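You operate a simulated robot arm through the tools that you are given. There is no shell and no other tool. Be economical: measure what you need, move in short steps, check, and stop when the job is done.

You are at the controls of a simulated two-armed robot. One attempt, no reset.

## Task
Slot the three loose cores on top of the core rack by size.
Fine: try the 40 mm one in the ring gauge before you slot it; on No go it goes in the rack's rejects bin; leave the other cores.

Only the result counts: the job must be done as asked and must still hold three seconds after the hand-in. Knocking over, shifting, dropping, spilling or breaking anything else fails it.

## Robot
Two 7-joint arms with fingered hands on one trunk, on a base that drives. Base frame: it is fixed to the floor where the robot stands at the start and does not move with it; the origin is under the middle of the robot, x ahead of it, y to its left, z up; the surface under the hand at the start is at about z = 0.8. Lengths are in m, angles in degrees, forces in N, time in s.
The left shoulder is at the start at [0.119, 0.173, 1.05], the right one opposite. With the tool pointing down near the work surface each hand reaches from about 0.48 to 0.84 m from the robot's upright axis, wherever it stands, measured 20 degrees to its own side. Places, roughly: 30 mm slot A [0.7, 0.4, 0.8]; 40 mm slot A [0.7, 0.3, 0.8]; 40 mm slot B [0.7, 0.3, 0.8]; 50 mm slot A [0.7, 0.2, 0.8]; core rack [0.6, 0.1, 0.5]; rejects bin [0.7, 0, 0.8]. Payload 3.5 kg a hand.
The tool frame of a hand sits at the grasp point between the pads (the TCP): z along the fingers, y along the line on which they close. The tips reach 0.03 m beyond it. The gripper opens to 0.104 m. The gripper's body begins 0.035 m behind the TCP. The gripper is a hand of 3 fingers: y runs from the thumb to the fingers, the wrist lies at [-0.015, -0.104, -0.178] in the tool frame, and closing takes about 1.5 s.
Orientation is that of the tool frame in the base frame, as a unit quaternion [x, y, z, w]. With the fingers straight down and the wrist toward the robot, the tool's x, y and z point along [0, 1, 0], [1, 0, 0] and [0, 0, -1] of the base frame.

## Interface
- The arms move only by the tool play_rows. It takes "left_moves", "right_moves" or both (then of equal length, played together; a hand with none holds still); each is one flat list of numbers, 6 for each row, row after row: the shift along the base's x, y, z in cm, then the turn, a rotation vector about the base's x, y, z in degrees. In form: [x, y, z, rx, ry, rz, x, y, z, rx, ry, rz, ...]. A call has 1 to 8 rows; each row shifts and turns the commanded pose from where the row before left it. "left_claw" and "right_claw" are, for a hand that has rows, the opening, from 0 (shut) to 1 (fully open), set as the call begins (left out, the last holds). A row lasts 0.2 s, in which the tool goes at most 0.05 m and 8.6 degrees; a call with a longer step from one row to the next is refused whole, and so is a gripper value outside its range. Where a pose cannot be reached the arm comes as near as it can. A force on the tool above 50 N (or 10 N above the force at the start of the call, whichever is more), or a blocked arm, ends the call early, and 0.2 s more pass. The fingers move at their own pace (about 0.072 m/s each) and stop on an object; they squeeze with about 24 N. The grip force told is the motor's: it shows also when the fingers shut on nothing. Time passes only in rows, and 0.2 s behind the last, so rows that do not move let the fingers close. It gives the time, the measured TCP pose, the force on the tool (base axes), the opening and the grip force at its end, in the units of the frame above (readings bear some noise), with the torque about the TCP (base axes, N m) and any sound that the robot's microphone picked up, and new pictures: "views" is both (left out), scene, wrist or none (wrist: the cameras of the hands that moved).
- Cameras (640 x 400 px; columns grow to the right, rows downward): "scene" is now at [0.23, 0.0122, 1.2492]; the picture's right is [0.14, -0.99, 0.00], its down [-0.33, -0.05, -0.94] and it looks along [0.93, 0.14, -0.33] (base axes); focal length 214 px, centre (320, 200). "left" rides on the left gripper at [-0.064, -0.094, -0.117] in its tool frame; the picture's right is [-0.72, -0.33, 0.61], its down [0.64, -0.65, 0.40] and it looks along [0.27, 0.68, 0.68] (tool axes); focal length 238 px, centre (320, 200). "right" rides on the right gripper at [0.064, -0.094, -0.117] in its tool frame; the picture's right is [-0.72, 0.33, -0.61], its down [-0.64, -0.65, 0.40] and it looks along [-0.27, 0.68, 0.68] (tool axes); focal length 238 px, centre (320, 200). There is no depth. A picture from a camera that has moved, and an enlarged one, comes with that camera's place and axes in the base frame and with its lens.
- move_column(by): slides the trunk up (or, below 0, down) by that many m; the arms and the scene camera ride with it, the base frame stays. It gives what a move gives, with no picture.
- steer(legs): drives the robot by 1 to 6 legs, each [ahead, left, turn to the left] in m, m and degrees, along the robot's own axes; the way and the turn of a leg run together, so that a leg with both is an arc; at most 1.5 m and 180 degrees a leg. The arms and the cameras ride along, it lands a little off, and it stops where it bumps. It gives what a move gives, and a new picture of the scene camera.
- finger_targets(index, middle, thumb_bend, thumb_turn, hand): sets how far each is bent, from 0 (flat) to 1 (curled in); at 0.3 the hand is open as for a grip, at 0.7 the pads meet at the TCP. One left out holds its place. A second passes; each finger stops where it meets its share of the squeeze, and holds until it gets a number again. A gripper value or a shape takes the hand back. It gives what a move gives, with no picture; readings hold the bend of each and the force on the fingers (four entries, about 0 where the hand has none), thumb and palm. thumb_turn goes from beside the hand (0) to across from the fingers (1), as for a grip.
- hand_shape(shape, hand): the hand has 3 fingers and takes this shape, open, in about a second: jaw (thumb against the fingers, like two jaws); tri (thumb and two fingers); tip (a fingertip pinch); poke (one finger out to press); point (the index stretched); flat (the hand flat); cup (the hand cupped); fist (a fist). The gripper value then closes the fingers along that shape, each until it touches; the sizes above hold for jaw. It gives what a move gives, with no picture.
- aim_head(pan, tilt): turns the head with the scene camera to pan (to the left, within 86 degrees either way) and tilt (down, from -29 to 69), counted from straight ahead of the robot. It gives what a move gives, and a new picture of the scene camera.
- inspect(camera, box): a new picture of the part [left, top, right, bottom] of that camera's present view, enlarged. The clock stands still meanwhile.
- hand_in(): hands the job in; it is judged then, once.

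Work in short steps. Places have to be worked out from the pictures, the camera data and where the tool is seen: move nearer, look again, correct. Check each grasp and each placing, and mend what went wrong. You have 120 turns and 260 pictures in all, those below and enlarged ones among them. Open the grippers and draw the arms clear of the work before you hand the job in, unless the task says otherwise; then end with one line.

The tools are called after "Request:" as a command line: name --argument value ..., lists and objects as JSON in quotes. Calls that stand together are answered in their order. play_rows: Moves the arms, as the interface text tells. Its arguments: {"type":"object","properties":{"left_moves":{"type":"array"},"left_claw":{"type":"number"},"right_moves":{"type":"array"},"right_claw":{"type":"number"},"views":{"type":"string","enum":["both","scene","wrist","none"]}},"required":[]} The other tools are called the same way: move_column (by) slides the trunk up or down; hand_shape (shape, hand) gives the hand a shape; finger_targets (index, middle, thumb_bend, thumb_turn, hand) moves the fingers one by one; steer (legs) drives the base; aim_head (pan, tilt) turns the head that bears the scene camera; inspect (camera, box) takes an enlarged picture of a part of a camera's view; hand_in () hands the job in.

At the start:

```text
t: 0.0
left_eef_pos: [0.441, 0.3558, 1.2803]
left_tool_rot: [0.707, 0.707, 0.0, 0.0]
left_wrist_force: [-0.2, -0.1, 0.7]
left_wrist_torque: [0.03, 0.01, -0.03]
left_gripper_width: 0.1035
left_grip_force: 0.1
left_shape: jaw
left_bend: [0.3, 0.3, 0.3, 0.98]
left_finger forces: [0.0, 0.0, 0.1, 0.0, 0.1, 0.0]
right_eef_pos: [0.4675, -0.0688, 1.2569]
right_tool_rot: [0.707, 0.707, 0.0, -0.001]
right_wrist_force: [-0.8, 0.4, 0.3]
right_wrist_torque: [0.01, 0.01, -0.05]
right_gripper_width: 0.1034
right_grip_force: 0.0
right_shape: jaw
right_bend: [0.3, 0.3, 0.3, 0.98]
right_finger forces: [0.0, 0.0, 0.0, 0.0, 0.1, 0.0]
trunk travel left (down, up): [-0.15, 0.604]
robot x, y, heading: [-0.0013, -0.0018, -0.0]
head pan, tilt: [8.3, 19.5]
```

scene: 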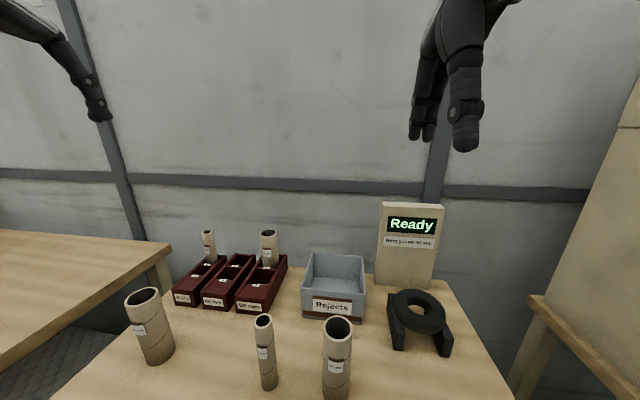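
right: 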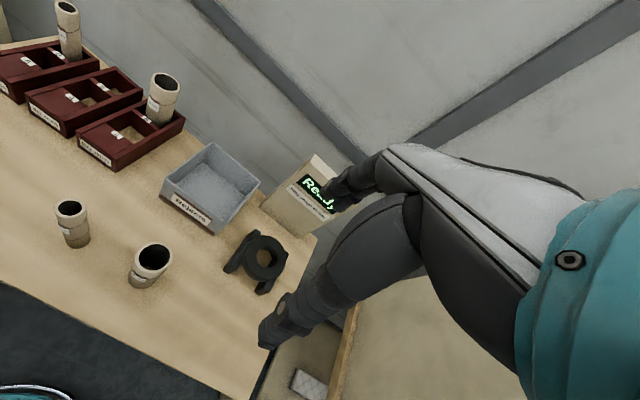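
left: 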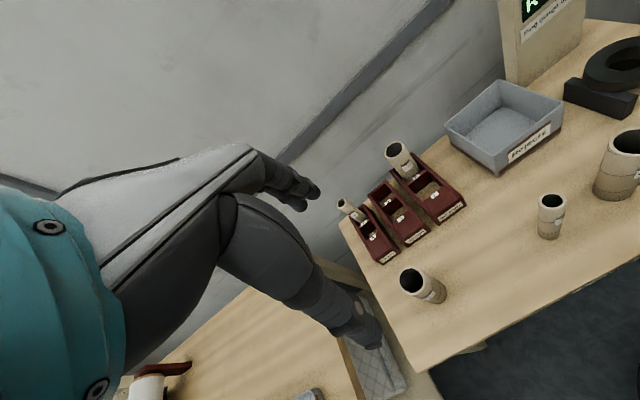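

The scene shows three loose cores in front, the rack with slots, a rejects bin and a ring gauge. I take enlarged views to read the labels.

Request:
inspect --camera "scene" --box '[100, 220, 300, 400]'

Request:
inspect --camera "scene" --box '[240, 190, 480, 400]'

Request:
aim_head --pan 8 --tilt 48

```text
2.22 times, centred on (200, 310) of scene
camera zoom: at [0.23, 0.0122, 1.2492], right [0.14, -0.99, 0.0], down [-0.33, -0.05, -0.94], along [0.93, 0.14, -0.33], focal length 477 px, centre (587, -44)
```

zoom: 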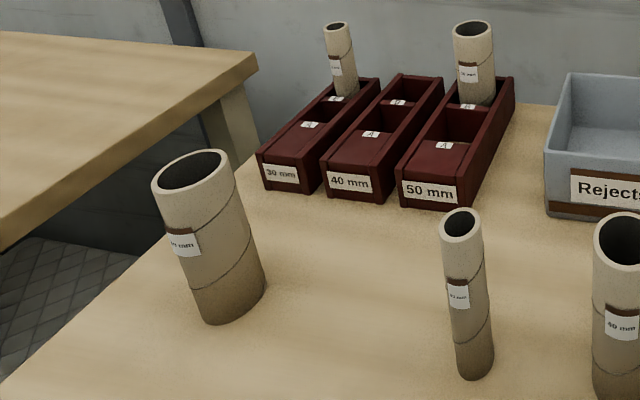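

```text
1.90 times, centred on (360, 295) of scene
camera zoom: at [0.23, 0.0122, 1.2492], right [0.14, -0.99, 0.0], down [-0.33, -0.05, -0.94], along [0.93, 0.14, -0.33], focal length 408 px, centre (244, 19)
```

zoom: 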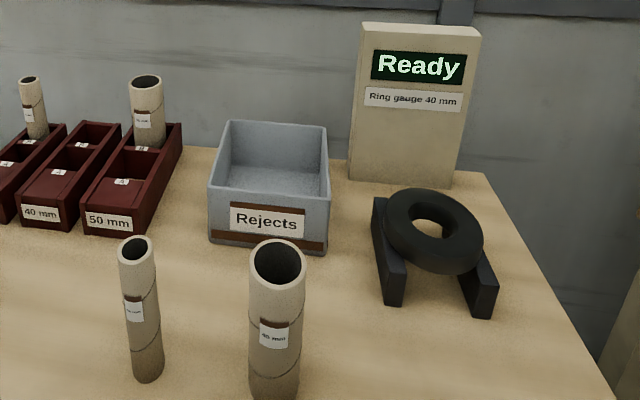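

```text
t: 0.9
left_eef_pos: [0.4415, 0.3565, 1.2802]
left_tool_rot: [0.707, 0.707, 0.0, 0.0]
left_wrist_force: [0.1, 0.3, 0.9]
left_wrist_torque: [0.03, 0.0, -0.02]
left_gripper_width: 0.1033
left_grip_force: 0.2
left_shape: jaw
left_bend: [0.3, 0.3, 0.3, 0.98]
left_finger forces: [0.0, 0.0, 0.1, 0.0, 0.0, 0.1]
right_eef_pos: [0.4673, -0.0695, 1.2555]
right_tool_rot: [0.707, 0.707, 0.0, 0.0]
right_wrist_force: [-0.2, 0.5, -0.4]
right_wrist_torque: [-0.01, 0.0, -0.03]
right_gripper_width: 0.1036
right_grip_force: 0.0
right_shape: jaw
right_bend: [0.3, 0.3, 0.3, 0.98]
right_finger forces: [0.0, 0.0, 0.0, 0.0, 0.1, 0.0]
trunk travel left (down, up): [-0.15, 0.604]
robot x, y, heading: [0.0007, -0.0015, 0.1]
head pan, tilt: [8.0, 48.0]
camera scene: at [0.2158, 0.0098, 1.2056], right [0.14, -0.99, 0.0], down [-0.74, -0.1, -0.67], along [0.66, 0.09, -0.74], focal length 214 px, centre (320, 200)
```

scene: 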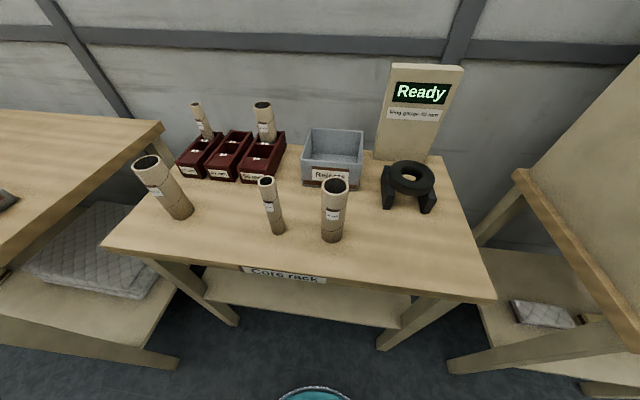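

Three cores stand at about (0.48, 0.02), (0.47, 0.14) and (0.49, 0.39). I zoom in on the cores, the slots and the gauge.

Request:
inspect --camera "scene" --box '[160, 90, 300, 190]'

Request:
inspect --camera "scene" --box '[360, 60, 480, 220]'

Request:
inspect --camera "scene" --box '[120, 140, 360, 260]'

Request:
inspect --camera "left" --box '[330, 120, 490, 310]'

Request:
inspect --camera "right" --box '[30, 50, 330, 310]'

```text
4.00 times, centred on (230, 140) of scene
camera zoom: at [0.2158, 0.0098, 1.2056], right [0.14, -0.99, 0.0], down [-0.74, -0.1, -0.67], along [0.66, 0.09, -0.74], focal length 858 px, centre (680, 440)
```

zoom: 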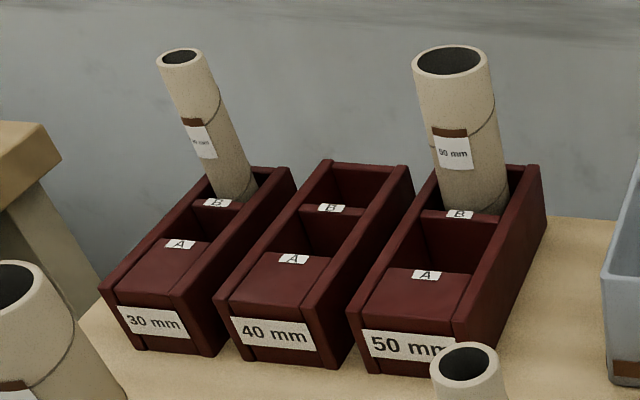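

```text
2.50 times, centred on (420, 140) of scene
camera zoom: at [0.2158, 0.0098, 1.2056], right [0.14, -0.99, 0.0], down [-0.74, -0.1, -0.67], along [0.66, 0.09, -0.74], focal length 536 px, centre (70, 350)
```

zoom: 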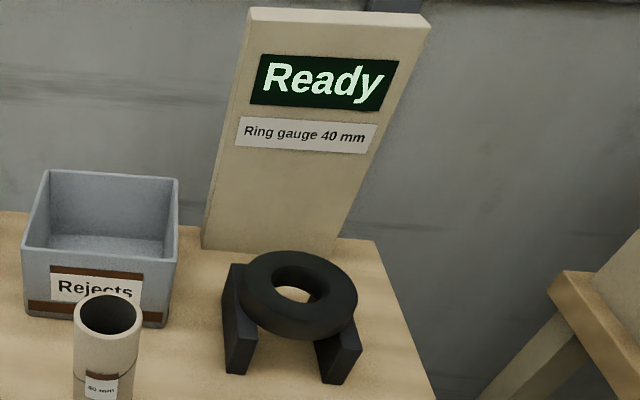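

```text
2.67 times, centred on (240, 200) of scene
camera zoom: at [0.2158, 0.0098, 1.2056], right [0.14, -0.99, 0.0], down [-0.74, -0.1, -0.67], along [0.66, 0.09, -0.74], focal length 572 px, centre (533, 200)
```

zoom: 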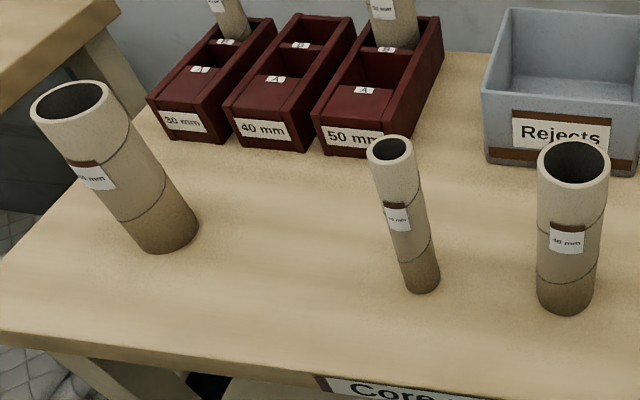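

```text
2.11 times, centred on (410, 215) of left
camera zoom: at [0.3476, 0.2929, 1.3972], right [-0.33, -0.72, -0.61], down [-0.65, 0.64, -0.4], along [0.68, 0.27, -0.68], focal length 502 px, centre (130, 168)
```

zoom: 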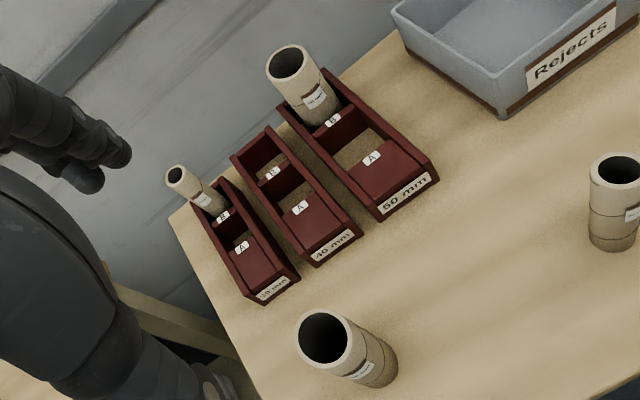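

```text
1.54 times, centred on (180, 180) of right
camera zoom: at [0.373, -0.0063, 1.373], right [0.33, -0.72, 0.61], down [-0.65, -0.64, -0.4], along [0.68, -0.27, -0.68], focal length 367 px, centre (535, 231)
```

zoom: 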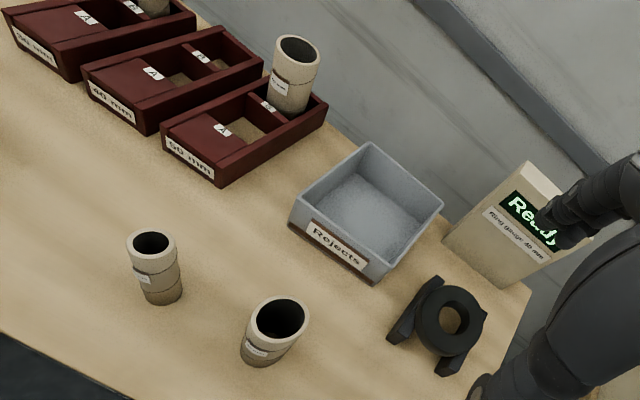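

The slots A of 30 and 50 are free, as are both 40s; the ring gauge's axis is vertical at about (0.625, -0.155). I back the base off a little so the cores lie in comfortable reach.

Request:
steer --legs '[[-0.08, 0, 0]]'

```text
t: 2.0
left_eef_pos: [0.3605, 0.3566, 1.2814]
left_tool_rot: [0.707, 0.707, 0.001, 0.0]
left_wrist_force: [-0.1, -1.6, 1.3]
left_wrist_torque: [-0.03, 0.0, 0.04]
left_gripper_width: 0.1034
left_grip_force: 0.0
left_shape: jaw
left_bend: [0.3, 0.3, 0.3, 0.98]
left_finger forces: [0.0, 0.0, 0.0, 0.1, 0.1, 0.0]
right_eef_pos: [0.3876, -0.0691, 1.256]
right_tool_rot: [0.707, 0.707, 0.0, 0.0]
right_wrist_force: [0.8, -0.3, -0.1]
right_wrist_torque: [-0.01, 0.03, 0.02]
right_gripper_width: 0.1035
right_grip_force: 0.1
right_shape: jaw
right_bend: [0.3, 0.3, 0.3, 0.98]
right_finger forces: [0.0, 0.0, 0.0, 0.0, 0.1, 0.0]
trunk travel left (down, up): [-0.15, 0.604]
robot x, y, heading: [-0.0763, 0.0012, 0.1]
head pan, tilt: [8.0, 48.0]
camera scene: at [0.1352, 0.0098, 1.2057], right [0.14, -0.99, 0.0], down [-0.74, -0.1, -0.67], along [0.66, 0.09, -0.74], focal length 214 px, centre (320, 200)
```

scene: 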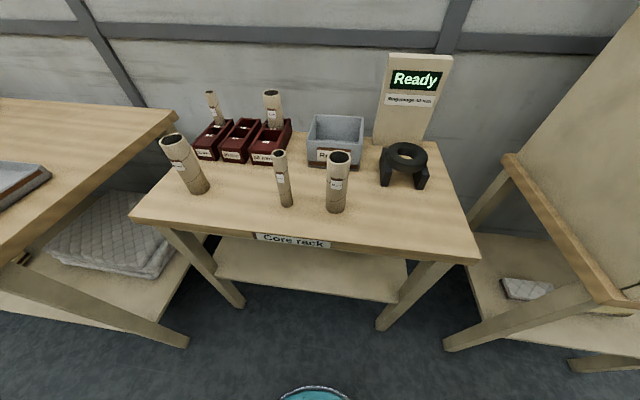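

Base moved about 8 cm back. I bring the right hand above the 40 mm core, at z ≈ 1.05.

Request:
play_rows --right_moves '[1.5, 1.5, -3.4, 0, 0, 0, 1.5, 1.5, -3.4, 0, 0, 0, 1.5, 1.5, -3.4, 0, 0, 0, 1.5, 1.5, -3.4, 0, 0, 0, 1.5, 1.5, -3.4, 0, 0, 0, 1.5, 1.3, -3.4, 0, 0, 0, 0, 0, 0, 0, 0, 0]' --right_claw 1

```text
t: 3.6
left_eef_pos: [0.3621, 0.3554, 1.2799]
left_tool_rot: [0.707, 0.707, 0.0, 0.0]
left_wrist_force: [0.2, -0.4, 0.5]
left_wrist_torque: [-0.03, -0.01, -0.02]
left_gripper_width: 0.1039
left_grip_force: 0.1
left_shape: jaw
left_bend: [0.3, 0.3, 0.3, 0.98]
left_finger forces: [0.0, 0.0, 0.0, 0.0, 0.0, 0.0]
right_eef_pos: [0.4763, 0.0189, 1.0521]
right_tool_rot: [0.707, 0.707, 0.001, 0.0]
right_wrist_force: [0.0, 0.3, -0.3]
right_wrist_torque: [0.01, 0.02, 0.02]
right_gripper_width: 0.104
right_grip_force: 0.2
right_shape: jaw
right_bend: [0.3, 0.3, 0.3, 0.98]
right_finger forces: [0.0, 0.0, 0.1, 0.1, 0.0, 0.0]
trunk travel left (down, up): [-0.15, 0.604]
robot x, y, heading: [-0.0803, 0.0007, -0.2]
head pan, tilt: [8.0, 48.0]
camera scene: at [0.1358, 0.0097, 1.2056], right [0.14, -0.99, 0.0], down [-0.74, -0.1, -0.67], along [0.66, 0.09, -0.74], focal length 214 px, centre (320, 200)
camera right: at [0.3822, 0.082, 1.1696], right [0.33, -0.72, 0.61], down [-0.65, -0.64, -0.4], along [0.68, -0.27, -0.68], focal length 238 px, centre (320, 200)
```

scene: 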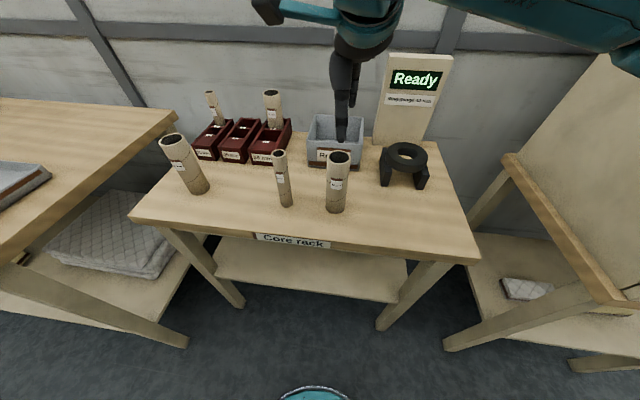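
right: 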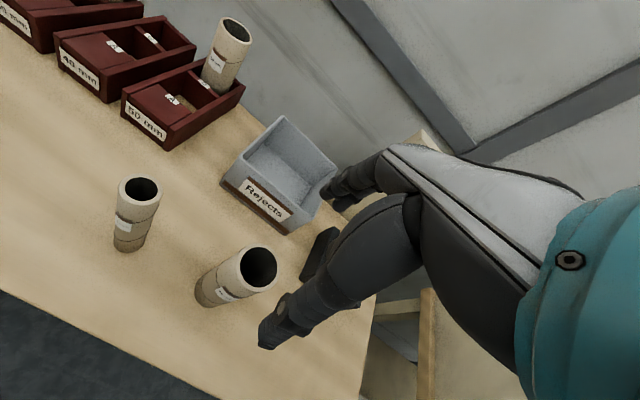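

The wrist view puts the 40 mm core's axis at about (0.478, 0.020), top near z 0.95. I go straight down to z ≈ 0.93.

Request:
play_rows --right_moves '[0.1, 0.1, -3, 0, 0, 0, 0, 0, -3, 0, 0, 0, 0, 0, -3, 0, 0, 0, 0, 0, -2, 0, 0, 0, 0, 0, -1.2, 0, 0, 0, 0, 0, 0, 0, 0, 0]'

Request:
inspect --camera "scene" --box '[260, 100, 440, 240]'

```text
t: 5.0
left_eef_pos: [0.3622, 0.3564, 1.28]
left_tool_rot: [0.707, 0.707, 0.0, 0.0]
left_wrist_force: [0.5, 0.6, -0.7]
left_wrist_torque: [-0.02, -0.01, 0.03]
left_gripper_width: 0.1034
left_grip_force: 0.0
left_shape: jaw
left_bend: [0.3, 0.3, 0.3, 0.98]
left_finger forces: [0.1, 0.0, 0.0, 0.0, 0.0, 0.1]
right_eef_pos: [0.4789, 0.0204, 0.9306]
right_tool_rot: [0.707, 0.707, 0.0, 0.0]
right_wrist_force: [0.3, -0.6, 0.7]
right_wrist_torque: [-0.01, -0.03, -0.01]
right_gripper_width: 0.1037
right_grip_force: 0.1
right_shape: jaw
right_bend: [0.3, 0.3, 0.3, 0.98]
right_finger forces: [0.0, 0.0, 0.0, 0.1, 0.0, 0.0]
trunk travel left (down, up): [-0.15, 0.604]
robot x, y, heading: [-0.0772, 0.0017, -0.1]
head pan, tilt: [8.0, 48.0]
camera scene: at [0.136, 0.0098, 1.2055], right [0.14, -0.99, 0.0], down [-0.74, -0.1, -0.67], along [0.66, 0.09, -0.74], focal length 214 px, centre (320, 200)
camera right: at [0.3835, 0.0829, 1.0474], right [0.33, -0.72, 0.61], down [-0.65, -0.64, -0.4], along [0.68, -0.27, -0.68], focal length 238 px, centre (320, 200)
```

scene: 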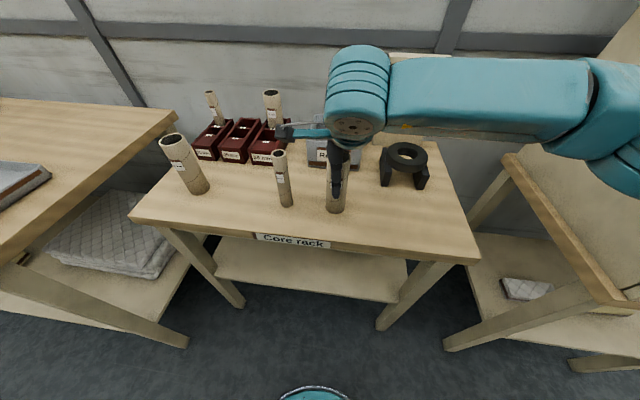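
right: 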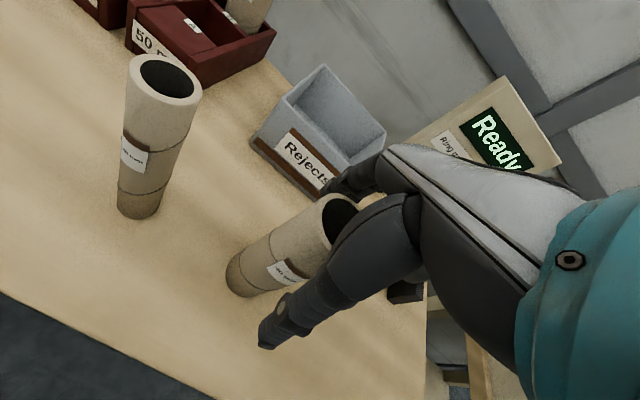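

```text
2.86 times, centred on (350, 170) of scene
camera zoom: at [0.136, 0.0098, 1.2055], right [0.14, -0.99, 0.0], down [-0.74, -0.1, -0.67], along [0.66, 0.09, -0.74], focal length 613 px, centre (234, 286)
```

zoom: 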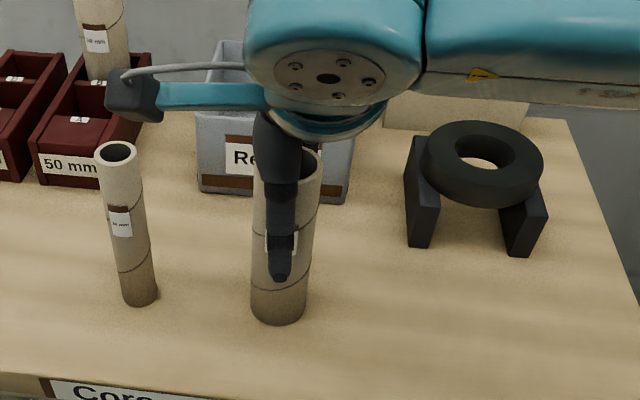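

The core is between thumb and fingers, well centred. I close.

Request:
play_rows --right_moves '[0, 0, 0, 0, 0, 0, 0, 0, 0, 0, 0, 0, 0, 0, 0, 0, 0, 0, 0, 0, 0, 0, 0, 0, 0, 0, 0, 0, 0, 0, 0, 0, 0, 0, 0, 0, 0, 0, 0, 0, 0, 0, 0, 0, 0, 0, 0, 0]' --right_claw 0

```text
t: 6.8
left_eef_pos: [0.3624, 0.3564, 1.2796]
left_tool_rot: [0.707, 0.707, 0.0, 0.0]
left_wrist_force: [-0.1, 0.4, -1.1]
left_wrist_torque: [0.01, 0.01, 0.02]
left_gripper_width: 0.1036
left_grip_force: 0.1
left_shape: jaw
left_bend: [0.3, 0.3, 0.3, 0.98]
left_finger forces: [0.0, 0.1, 0.0, 0.1, 0.0, 0.1]
right_eef_pos: [0.4779, 0.0201, 0.9302]
right_tool_rot: [0.707, 0.707, 0.0, 0.001]
right_wrist_force: [0.3, -0.4, 0.5]
right_wrist_torque: [-0.01, -0.03, 0.0]
right_gripper_width: 0.0395
right_grip_force: 24.4
right_shape: jaw
right_bend: [0.74, 0.52, 0.73, 1.0]
right_finger forces: [14.0, 7.3, 0.0, 0.0, 21.4, 0.0]
trunk travel left (down, up): [-0.15, 0.604]
robot x, y, heading: [-0.0801, -0.0006, -0.1]
head pan, tilt: [8.0, 48.0]
camera scene: at [0.1361, 0.0098, 1.2055], right [0.14, -0.99, 0.0], down [-0.74, -0.1, -0.67], along [0.66, 0.09, -0.74], focal length 214 px, centre (320, 200)
camera right: at [0.3836, 0.0829, 1.0475], right [0.33, -0.72, 0.61], down [-0.65, -0.64, -0.4], along [0.68, -0.27, -0.68], focal length 238 px, centre (320, 200)
```

scene: 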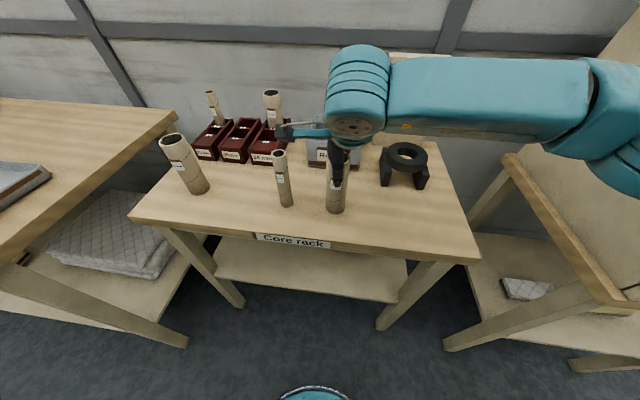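
right: 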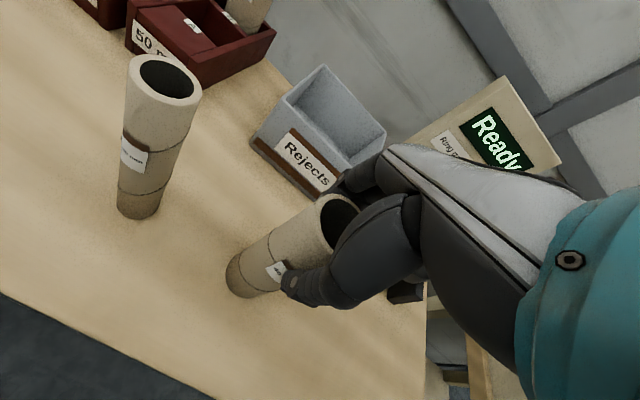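

Grip reads 39.5 mm, 24 N, though index and middle bend unevenly. I lift a few cm and check for tilt.

Request:
play_rows --right_moves '[0, 0, 1, 0, 0, 0, 0, 0, 2, 0, 0, 0, 0, 0, 3, 0, 0, 0, 0, 0, 3, 0, 0, 0, 0, 0, 3, 0, 0, 0, 0, 0, 0, 0, 0, 0]'

Request:
inspect --camera "scene" --box '[260, 60, 440, 240]'

Request:
inspect --camera "right" --box '[200, 140, 440, 320]'

```text
t: 8.2
left_eef_pos: [0.363, 0.3554, 1.2801]
left_tool_rot: [0.707, 0.707, 0.0, 0.0]
left_wrist_force: [0.5, 0.0, 0.8]
left_wrist_torque: [0.02, 0.01, -0.02]
left_gripper_width: 0.1034
left_grip_force: 0.0
left_shape: jaw
left_bend: [0.3, 0.3, 0.3, 0.98]
left_finger forces: [0.0, 0.0, 0.0, 0.0, 0.1, 0.1]
right_eef_pos: [0.4793, 0.02, 1.0491]
right_tool_rot: [0.707, 0.707, 0.0, -0.001]
right_wrist_force: [-0.7, -0.7, -0.7]
right_wrist_torque: [-0.02, 0.02, 0.02]
right_gripper_width: 0.0392
right_grip_force: 23.8
right_shape: jaw
right_bend: [0.74, 0.52, 0.73, 1.0]
right_finger forces: [14.2, 7.3, 0.0, 0.0, 21.4, 0.1]
trunk travel left (down, up): [-0.15, 0.604]
robot x, y, heading: [-0.079, 0.0012, -0.2]
head pan, tilt: [8.0, 48.0]
camera scene: at [0.1363, 0.0098, 1.2054], right [0.14, -0.99, 0.0], down [-0.74, -0.1, -0.67], along [0.66, 0.09, -0.74], focal length 214 px, centre (320, 200)
camera right: at [0.3847, 0.0822, 1.167], right [0.33, -0.72, 0.61], down [-0.65, -0.64, -0.4], along [0.68, -0.27, -0.68], focal length 238 px, centre (320, 200)
```

scene: 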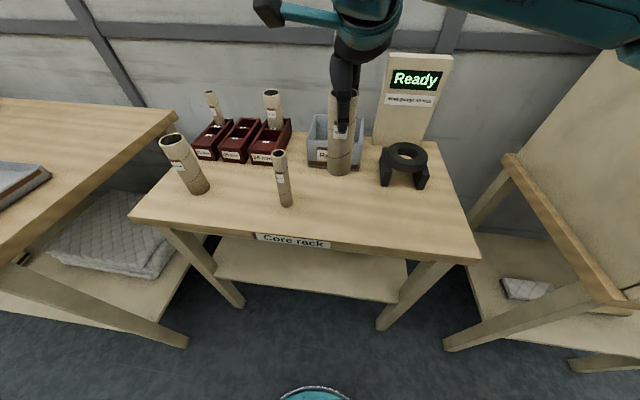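
right: 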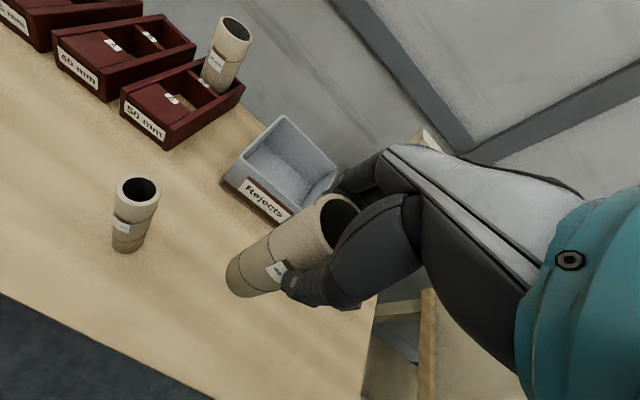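

```text
2.22 times, centred on (350, 150) of scene
camera zoom: at [0.1363, 0.0098, 1.2054], right [0.14, -0.99, 0.0], down [-0.74, -0.1, -0.67], along [0.66, 0.09, -0.74], focal length 477 px, centre (253, 311)
```

zoom: 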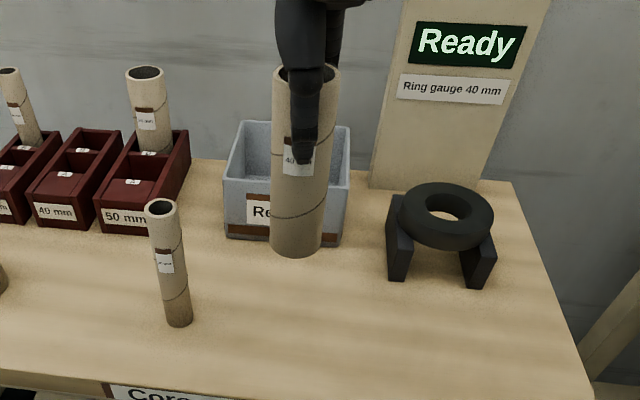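

```text
2.22 times, centred on (320, 230) of right
camera zoom: at [0.3847, 0.0822, 1.167], right [0.33, -0.72, 0.61], down [-0.65, -0.64, -0.4], along [0.68, -0.27, -0.68], focal length 530 px, centre (320, 133)
```

zoom: 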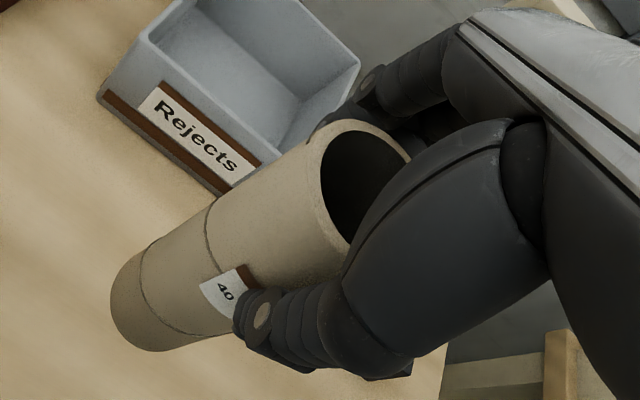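

The core hangs straight. I carry it above the ring, with its bottom about 6 cm above the ring's top, and look.

Request:
play_rows --right_moves '[2.4, -2.9, 0.5, 0, 0, 0, 2.4, -2.9, 0.5, 0, 0, 0, 2.4, -2.9, 0.5, 0, 0, 0, 2.4, -2.9, 0, 0, 0, 0, 2.5, -2.9, 0, 0, 0, 0, 2.5, -3.0, 0, 0, 0, 0, 0, 0, 0, 0, 0, 0]'

Request:
inspect --camera "scene" --box '[340, 40, 480, 220]'

Request:
inspect --camera "right" --box '[160, 140, 400, 320]'

```text
t: 9.8
left_eef_pos: [0.3619, 0.3572, 1.2802]
left_tool_rot: [0.707, 0.707, 0.0, 0.0]
left_wrist_force: [0.4, 0.6, 0.3]
left_wrist_torque: [0.04, -0.02, -0.03]
left_gripper_width: 0.1034
left_grip_force: 0.0
left_shape: jaw
left_bend: [0.3, 0.3, 0.3, 0.98]
left_finger forces: [0.0, 0.0, 0.0, 0.0, 0.0, 0.0]
right_eef_pos: [0.6249, -0.1574, 1.065]
right_tool_rot: [0.707, 0.707, 0.0, 0.0]
right_wrist_force: [0.2, 0.2, -1.6]
right_wrist_torque: [-0.02, -0.01, 0.0]
right_gripper_width: 0.0391
right_grip_force: 23.3
right_shape: jaw
right_bend: [0.74, 0.52, 0.73, 1.0]
right_finger forces: [14.1, 7.3, 0.0, 0.0, 21.4, 0.0]
trunk travel left (down, up): [-0.15, 0.604]
robot x, y, heading: [-0.0793, 0.0007, 0.0]
head pan, tilt: [8.0, 48.0]
camera scene: at [0.136, 0.0099, 1.2055], right [0.14, -0.99, 0.0], down [-0.74, -0.1, -0.67], along [0.66, 0.09, -0.74], focal length 214 px, centre (320, 200)
camera right: at [0.5302, -0.0936, 1.1823], right [0.33, -0.72, 0.61], down [-0.65, -0.64, -0.4], along [0.68, -0.27, -0.68], focal length 238 px, centre (320, 200)
```

scene: 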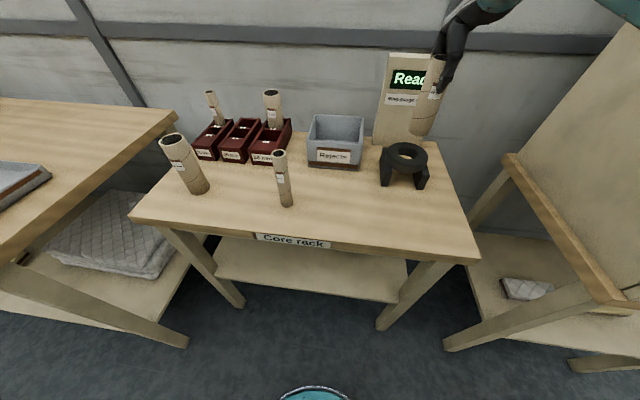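
right: 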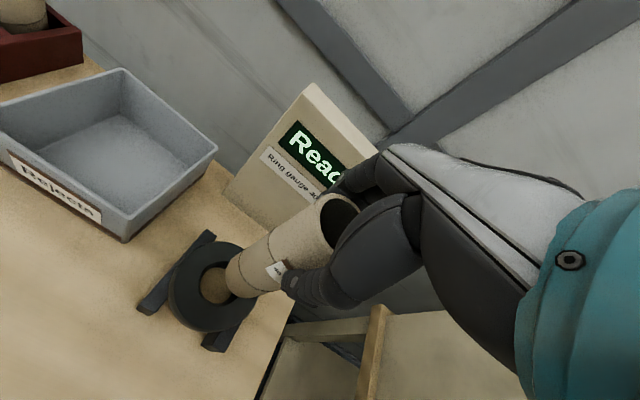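

```text
2.22 times, centred on (410, 130) of scene
camera zoom: at [0.136, 0.0099, 1.2055], right [0.14, -0.99, 0.0], down [-0.74, -0.1, -0.67], along [0.66, 0.09, -0.74], focal length 477 px, centre (120, 356)
```

zoom: 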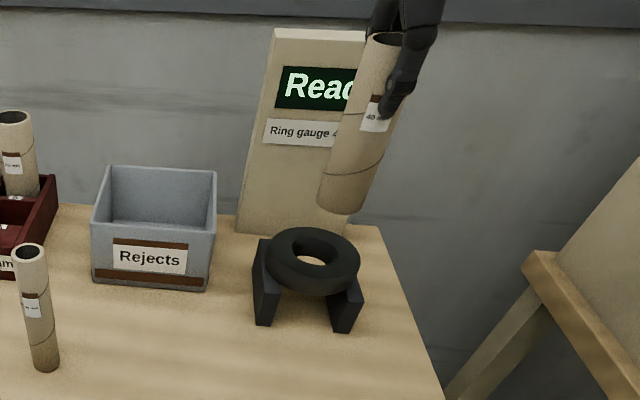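

```text
2.22 times, centred on (280, 230) of right
camera zoom: at [0.5302, -0.0936, 1.1823], right [0.33, -0.72, 0.61], down [-0.65, -0.64, -0.4], along [0.68, -0.27, -0.68], focal length 530 px, centre (409, 133)
```

zoom: 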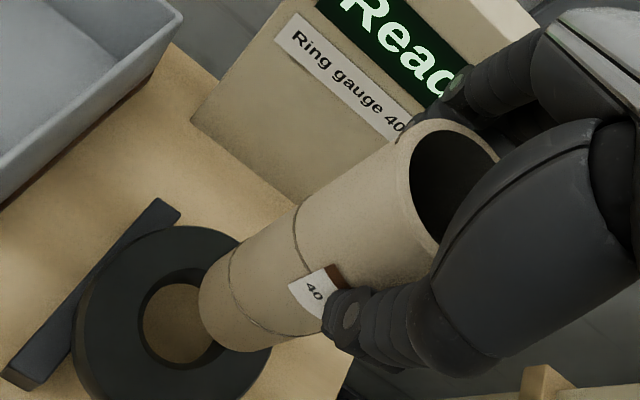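

Triangulating the ring: centre about (0.617, -0.150), top z ≈ 0.878; the core is about 7 mm off both ways. I correct and lower to about 2 cm above the ring for a closer look.

Request:
play_rows --right_moves '[-0.7, 0.7, 0, 0, 0, 0, 0, 0, -1.7, 0, 0, 0, 0, 0, -1.7, 0, 0, 0, 0, 0, 0, 0, 0, 0]' --views "none"

Request:
inspect --camera "scene" --box '[370, 90, 460, 200]'

Request:
inspect --camera "right" --box '[180, 180, 360, 320]'

```text
t: 10.8
left_eef_pos: [0.3622, 0.3558, 1.2801]
left_tool_rot: [0.707, 0.707, -0.001, 0.0]
left_wrist_force: [-0.3, 0.3, -0.1]
left_wrist_torque: [0.01, 0.0, -0.02]
left_gripper_width: 0.1037
left_grip_force: 0.1
left_shape: jaw
left_bend: [0.3, 0.3, 0.3, 0.98]
left_finger forces: [0.0, 0.0, 0.0, 0.0, 0.0, 0.0]
right_eef_pos: [0.6186, -0.1482, 1.0306]
right_tool_rot: [0.707, 0.707, 0.0, 0.001]
right_wrist_force: [-0.3, -0.3, -0.4]
right_wrist_torque: [0.01, 0.0, 0.03]
right_gripper_width: 0.039
right_grip_force: 24.3
right_shape: jaw
right_bend: [0.74, 0.52, 0.73, 1.0]
right_finger forces: [14.1, 7.3, 0.1, 0.0, 21.3, 0.0]
trunk travel left (down, up): [-0.15, 0.604]
robot x, y, heading: [-0.0762, -0.0003, 0.3]
head pan, tilt: [8.0, 48.0]
```

```text
3.64 times, centred on (415, 145) of scene
camera zoom: at [0.1361, 0.0098, 1.2055], right [0.14, -0.99, 0.0], down [-0.74, -0.1, -0.67], along [0.66, 0.09, -0.74], focal length 780 px, centre (-26, 400)
```

zoom: 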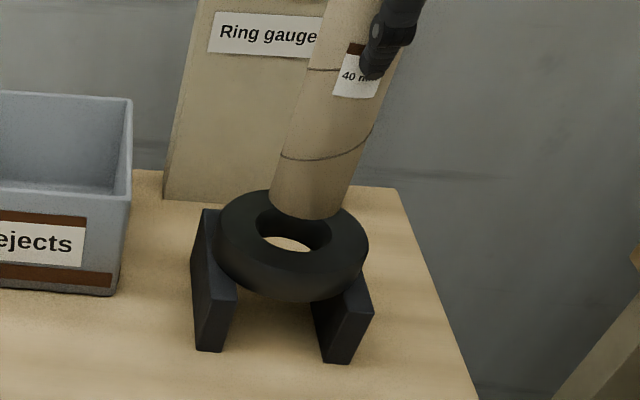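

```text
2.86 times, centred on (270, 250) of right
camera zoom: at [0.5232, -0.0854, 1.1484], right [0.33, -0.72, 0.61], down [-0.65, -0.64, -0.4], along [0.68, -0.27, -0.68], focal length 681 px, centre (463, 57)
```

zoom: 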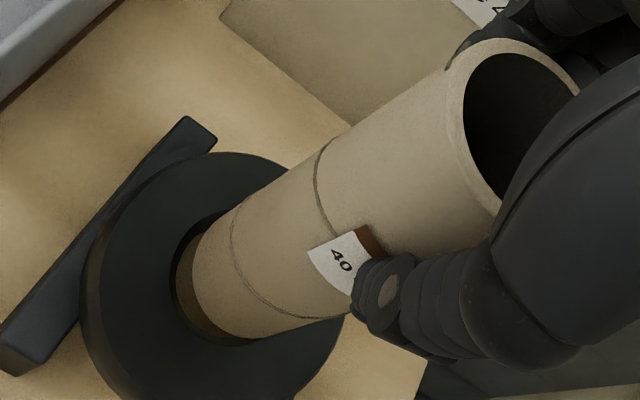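

Close to aligned by both cameras (within about 3 mm). I lower to a few mm above the ring and re-check.

Request:
play_rows --right_moves '[0.15, 0.05, -1.4, 0, 0, 0, 0, 0, 0, 0, 0, 0]' --views "none"

Request:
inspect --camera "scene" --box '[385, 120, 435, 190]'

Request:
inspect --camera "right" --box '[190, 210, 330, 320]'

```text
t: 11.4
left_eef_pos: [0.3619, 0.357, 1.2807]
left_tool_rot: [0.707, 0.708, 0.001, 0.0]
left_wrist_force: [0.0, -0.7, 0.4]
left_wrist_torque: [-0.03, 0.02, 0.0]
left_gripper_width: 0.1035
left_grip_force: 0.1
left_shape: jaw
left_bend: [0.3, 0.3, 0.3, 0.98]
left_finger forces: [0.0, 0.0, 0.1, 0.0, 0.0, 0.0]
right_eef_pos: [0.6191, -0.1471, 1.0179]
right_tool_rot: [0.707, 0.707, 0.0, -0.001]
right_wrist_force: [-0.9, -0.3, -0.1]
right_wrist_torque: [-0.01, 0.03, 0.02]
right_gripper_width: 0.0389
right_grip_force: 24.5
right_shape: jaw
right_bend: [0.74, 0.52, 0.73, 1.0]
right_finger forces: [14.1, 7.3, 0.0, 0.0, 21.3, 0.0]
trunk travel left (down, up): [-0.15, 0.604]
robot x, y, heading: [-0.0771, 0.0021, -0.2]
head pan, tilt: [8.0, 48.0]
```

```text
5.71 times, centred on (410, 155) of scene
camera zoom: at [0.136, 0.0098, 1.2055], right [0.14, -0.99, 0.0], down [-0.74, -0.1, -0.67], along [0.66, 0.09, -0.74], focal length 1226 px, centre (-194, 457)
```

zoom: 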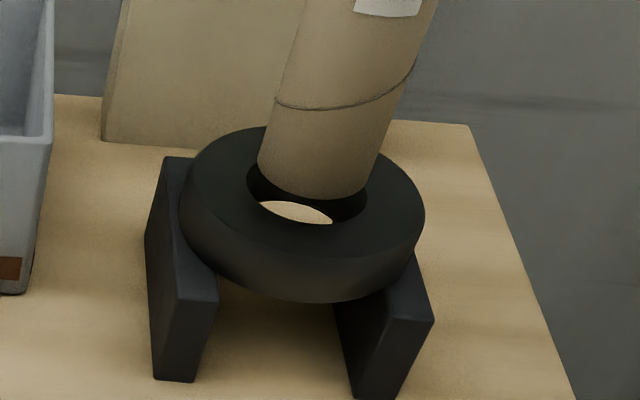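

```text
3.64 times, centred on (260, 265) of right
camera zoom: at [0.5249, -0.0849, 1.1343], right [0.33, -0.72, 0.61], down [-0.65, -0.64, -0.4], along [0.68, -0.27, -0.68], focal length 867 px, centre (538, -36)
```

zoom: 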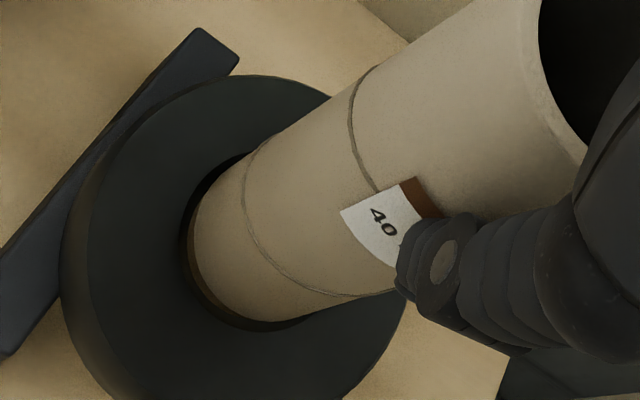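

Alignment looks good to ~2 mm. I lower in 4 mm steps, watching the force.

Request:
play_rows --right_moves '[0, 0, -0.4, 0, 0, 0, 0, 0, -0.4, 0, 0, 0, 0, 0, 0, 0, 0, 0]' --views "none"

Request:
inspect --camera "scene" --box '[385, 120, 435, 190]'

Request:
inspect --camera "right" --box '[190, 210, 330, 320]'

```text
t: 12.2
left_eef_pos: [0.3612, 0.3562, 1.28]
left_tool_rot: [0.707, 0.707, -0.001, 0.0]
left_wrist_force: [-0.1, -0.2, -0.4]
left_wrist_torque: [-0.03, 0.0, 0.02]
left_gripper_width: 0.1037
left_grip_force: 0.0
left_shape: jaw
left_bend: [0.3, 0.3, 0.3, 0.98]
left_finger forces: [0.0, 0.0, 0.0, 0.0, 0.1, 0.0]
right_eef_pos: [0.6198, -0.1468, 1.01]
right_tool_rot: [0.707, 0.707, 0.0, 0.0]
right_wrist_force: [0.4, 0.4, -0.3]
right_wrist_torque: [-0.02, 0.01, 0.02]
right_gripper_width: 0.039
right_grip_force: 24.4
right_shape: jaw
right_bend: [0.74, 0.52, 0.73, 1.0]
right_finger forces: [14.0, 7.2, 0.0, 0.0, 21.2, 0.1]
trunk travel left (down, up): [-0.15, 0.604]
robot x, y, heading: [-0.0798, 0.0026, 0.3]
head pan, tilt: [8.0, 48.0]
```

```text
5.71 times, centred on (410, 155) of scene
camera zoom: at [0.1361, 0.0098, 1.2055], right [0.14, -0.99, 0.0], down [-0.74, -0.1, -0.67], along [0.66, 0.09, -0.74], focal length 1226 px, centre (-194, 457)
```

zoom: 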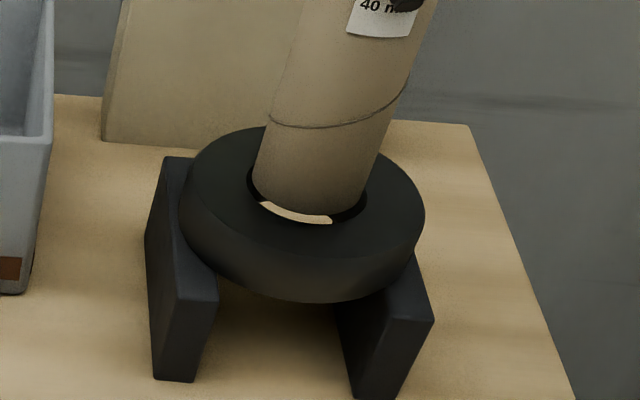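

```text
3.64 times, centred on (260, 265) of right
camera zoom: at [0.5247, -0.0848, 1.1259], right [0.33, -0.72, 0.61], down [-0.65, -0.64, -0.4], along [0.68, -0.27, -0.68], focal length 867 px, centre (538, -36)
```

zoom: 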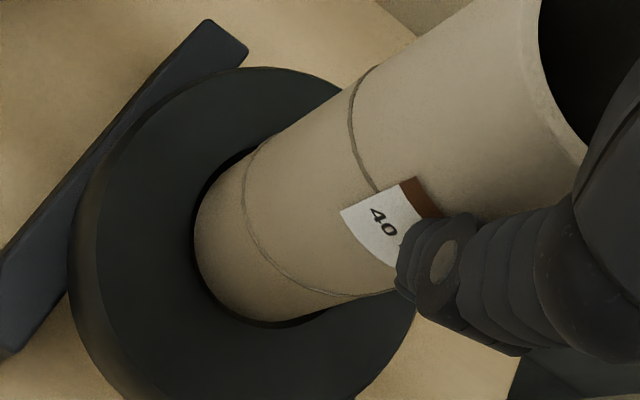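

Still no contact; the core is entering the hole region, slightly far in x. I shift 1.5 mm nearer and lower on.

Request:
play_rows --right_moves '[-0.15, 0, -0.2, 0, 0, 0, 0, 0, -0.4, 0, 0, 0, 0, 0, 0, 0, 0, 0]' --views "none"

Request:
inspect --camera "scene" --box '[385, 120, 435, 190]'

Request:
inspect --camera "right" --box '[190, 210, 330, 320]'

```text
t: 13.0
left_eef_pos: [0.3625, 0.3549, 1.2797]
left_tool_rot: [0.707, 0.707, 0.0, 0.001]
left_wrist_force: [0.1, 0.8, 0.3]
left_wrist_torque: [-0.02, 0.0, -0.02]
left_gripper_width: 0.1033
left_grip_force: 0.1
left_shape: jaw
left_bend: [0.3, 0.3, 0.3, 0.98]
left_finger forces: [0.0, 0.0, 0.0, 0.0, 0.0, 0.0]
right_eef_pos: [0.6174, -0.1479, 1.0034]
right_tool_rot: [0.707, 0.707, 0.001, 0.001]
right_wrist_force: [1.4, -1.9, 7.2]
right_wrist_torque: [-0.04, 0.01, -0.01]
right_gripper_width: 0.0389
right_grip_force: 23.7
right_shape: jaw
right_bend: [0.74, 0.52, 0.73, 1.0]
right_finger forces: [14.8, 8.5, 0.0, 0.0, 22.2, 0.0]
trunk travel left (down, up): [-0.15, 0.604]
robot x, y, heading: [-0.0818, 0.0, -0.1]
head pan, tilt: [8.0, 48.0]
```

```text
5.71 times, centred on (410, 155) of scene
camera zoom: at [0.1355, 0.0098, 1.2057], right [0.14, -0.99, 0.0], down [-0.74, -0.1, -0.67], along [0.66, 0.09, -0.74], focal length 1226 px, centre (-194, 457)
```

zoom: 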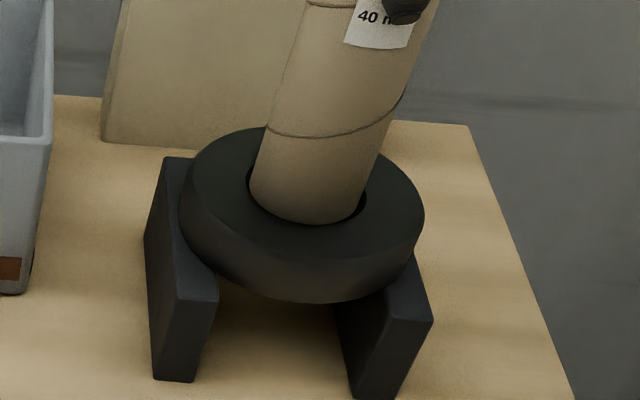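

```text
3.64 times, centred on (260, 265) of right
camera zoom: at [0.5229, -0.0852, 1.1214], right [0.32, -0.72, 0.61], down [-0.65, -0.64, -0.41], along [0.69, -0.27, -0.68], focal length 867 px, centre (538, -36)
```

zoom: 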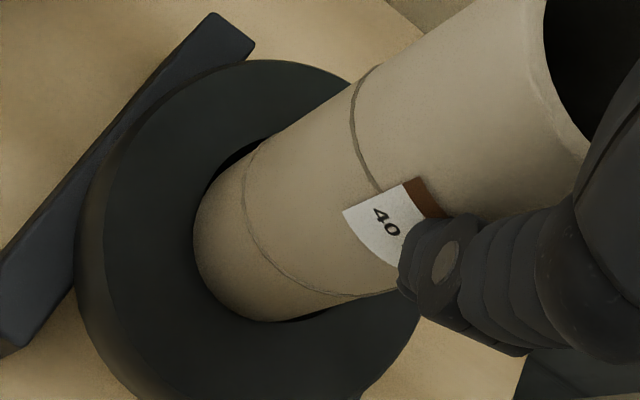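

Contact with 7 N; the side force and the visible dark gaps both say the core must go about +x, -y. I raise slightly, shift 1.2 mm and lower again.

Request:
play_rows --right_moves '[0, 0, 0.3, 0, 0, 0, 0.12, -0.12, 0, 0, 0, 0, 0, 0, -0.4, 0, 0, 0, 0, 0, 0, 0, 0, 0]' --views "none"

Request:
inspect --camera "scene" --box '[385, 120, 435, 190]'

Request:
inspect --camera "right" --box '[190, 210, 330, 320]'

```text
t: 14.0
left_eef_pos: [0.3608, 0.3571, 1.2799]
left_tool_rot: [0.708, 0.707, 0.001, 0.0]
left_wrist_force: [-0.8, 0.5, -0.4]
left_wrist_torque: [0.02, -0.03, 0.01]
left_gripper_width: 0.1037
left_grip_force: 0.1
left_shape: jaw
left_bend: [0.3, 0.3, 0.3, 0.98]
left_finger forces: [0.0, 0.1, 0.0, 0.0, 0.1, 0.1]
right_eef_pos: [0.6182, -0.1473, 1.0039]
right_tool_rot: [0.707, 0.707, 0.002, 0.001]
right_wrist_force: [0.9, -0.7, 10.7]
right_wrist_torque: [0.01, 0.07, 0.02]
right_gripper_width: 0.039
right_grip_force: 24.0
right_shape: jaw
right_bend: [0.74, 0.52, 0.73, 1.0]
right_finger forces: [15.1, 8.3, 0.1, 0.1, 22.9, 0.1]
trunk travel left (down, up): [-0.15, 0.604]
robot x, y, heading: [-0.0827, -0.0013, -0.2]
head pan, tilt: [8.0, 48.0]
```

```text
5.71 times, centred on (410, 155) of scene
camera zoom: at [0.135, 0.01, 1.2059], right [0.14, -0.99, 0.0], down [-0.74, -0.1, -0.67], along [0.66, 0.09, -0.74], focal length 1226 px, centre (-194, 457)
```

zoom: 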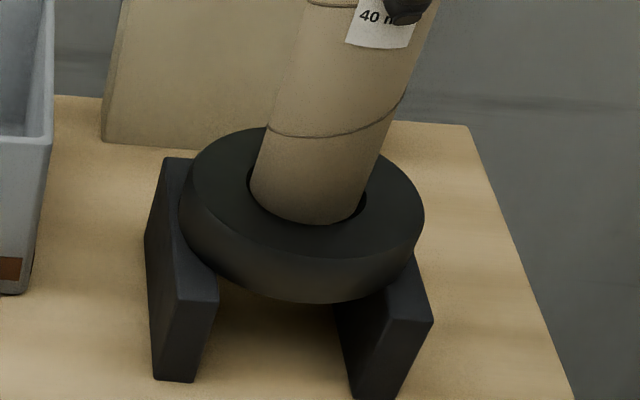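

```text
3.64 times, centred on (260, 265) of right
camera zoom: at [0.5233, -0.086, 1.121], right [0.32, -0.72, 0.61], down [-0.65, -0.64, -0.41], along [0.69, -0.27, -0.68], focal length 867 px, centre (538, -36)
```

zoom: 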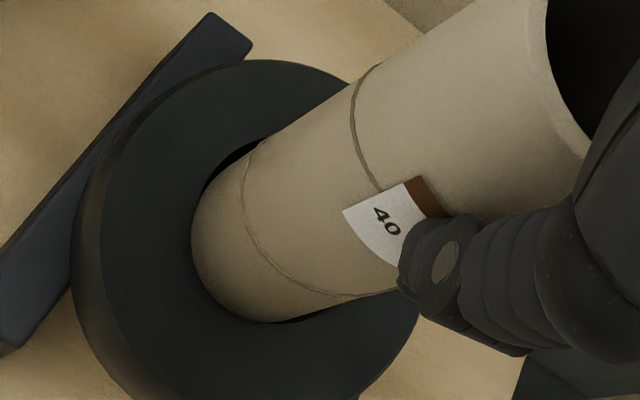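

Still resting on the rim; gaps show on the +x and -y sides. I shift further that way by about 1.5 mm.

Request:
play_rows --right_moves '[0, 0, 0.4, 0, 0, 0, 0.17, -0.12, 0, 0, 0, 0, 0, 0, -0.4, 0, 0, 0, 0, 0, 0, 0, 0, 0]' --views "none"

Request:
inspect --camera "scene" --box '[385, 120, 435, 190]'

Request:
inspect --camera "right" --box '[190, 210, 330, 320]'

```text
t: 15.0
left_eef_pos: [0.3605, 0.3565, 1.2799]
left_tool_rot: [0.707, 0.707, 0.0, 0.0]
left_wrist_force: [-0.3, 0.2, -0.5]
left_wrist_torque: [0.02, -0.02, 0.01]
left_gripper_width: 0.1037
left_grip_force: 0.1
left_shape: jaw
left_bend: [0.3, 0.3, 0.3, 0.98]
left_finger forces: [0.0, 0.0, 0.0, 0.0, 0.1, 0.0]
right_eef_pos: [0.6196, -0.1507, 1.0044]
right_tool_rot: [0.707, 0.707, 0.001, 0.001]
right_wrist_force: [-1.0, -0.2, 9.3]
right_wrist_torque: [0.01, 0.12, -0.02]
right_gripper_width: 0.0393
right_grip_force: 24.3
right_shape: jaw
right_bend: [0.74, 0.52, 0.73, 1.0]
right_finger forces: [14.8, 7.8, 0.0, 0.0, 23.4, 0.0]
trunk travel left (down, up): [-0.15, 0.604]
robot x, y, heading: [-0.08, -0.0013, 0.0]
head pan, tilt: [8.0, 48.0]
```

```text
5.71 times, centred on (410, 155) of scene
camera zoom: at [0.135, 0.01, 1.2058], right [0.14, -0.99, 0.0], down [-0.74, -0.1, -0.67], along [0.66, 0.09, -0.74], focal length 1226 px, centre (-194, 457)
```

zoom: 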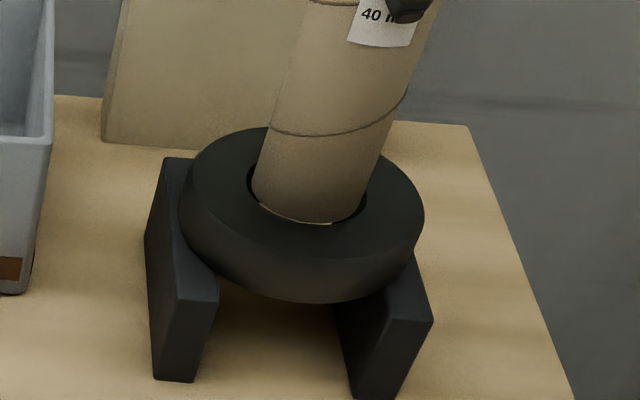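

```text
3.64 times, centred on (260, 265) of right
camera zoom: at [0.5248, -0.087, 1.1211], right [0.32, -0.72, 0.61], down [-0.65, -0.64, -0.41], along [0.69, -0.27, -0.68], focal length 867 px, centre (538, -36)
```

zoom: 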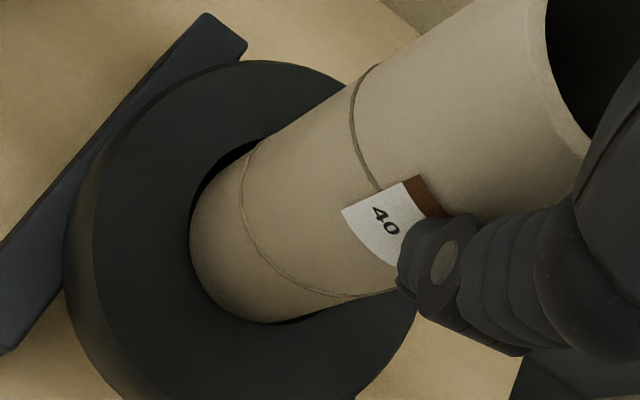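

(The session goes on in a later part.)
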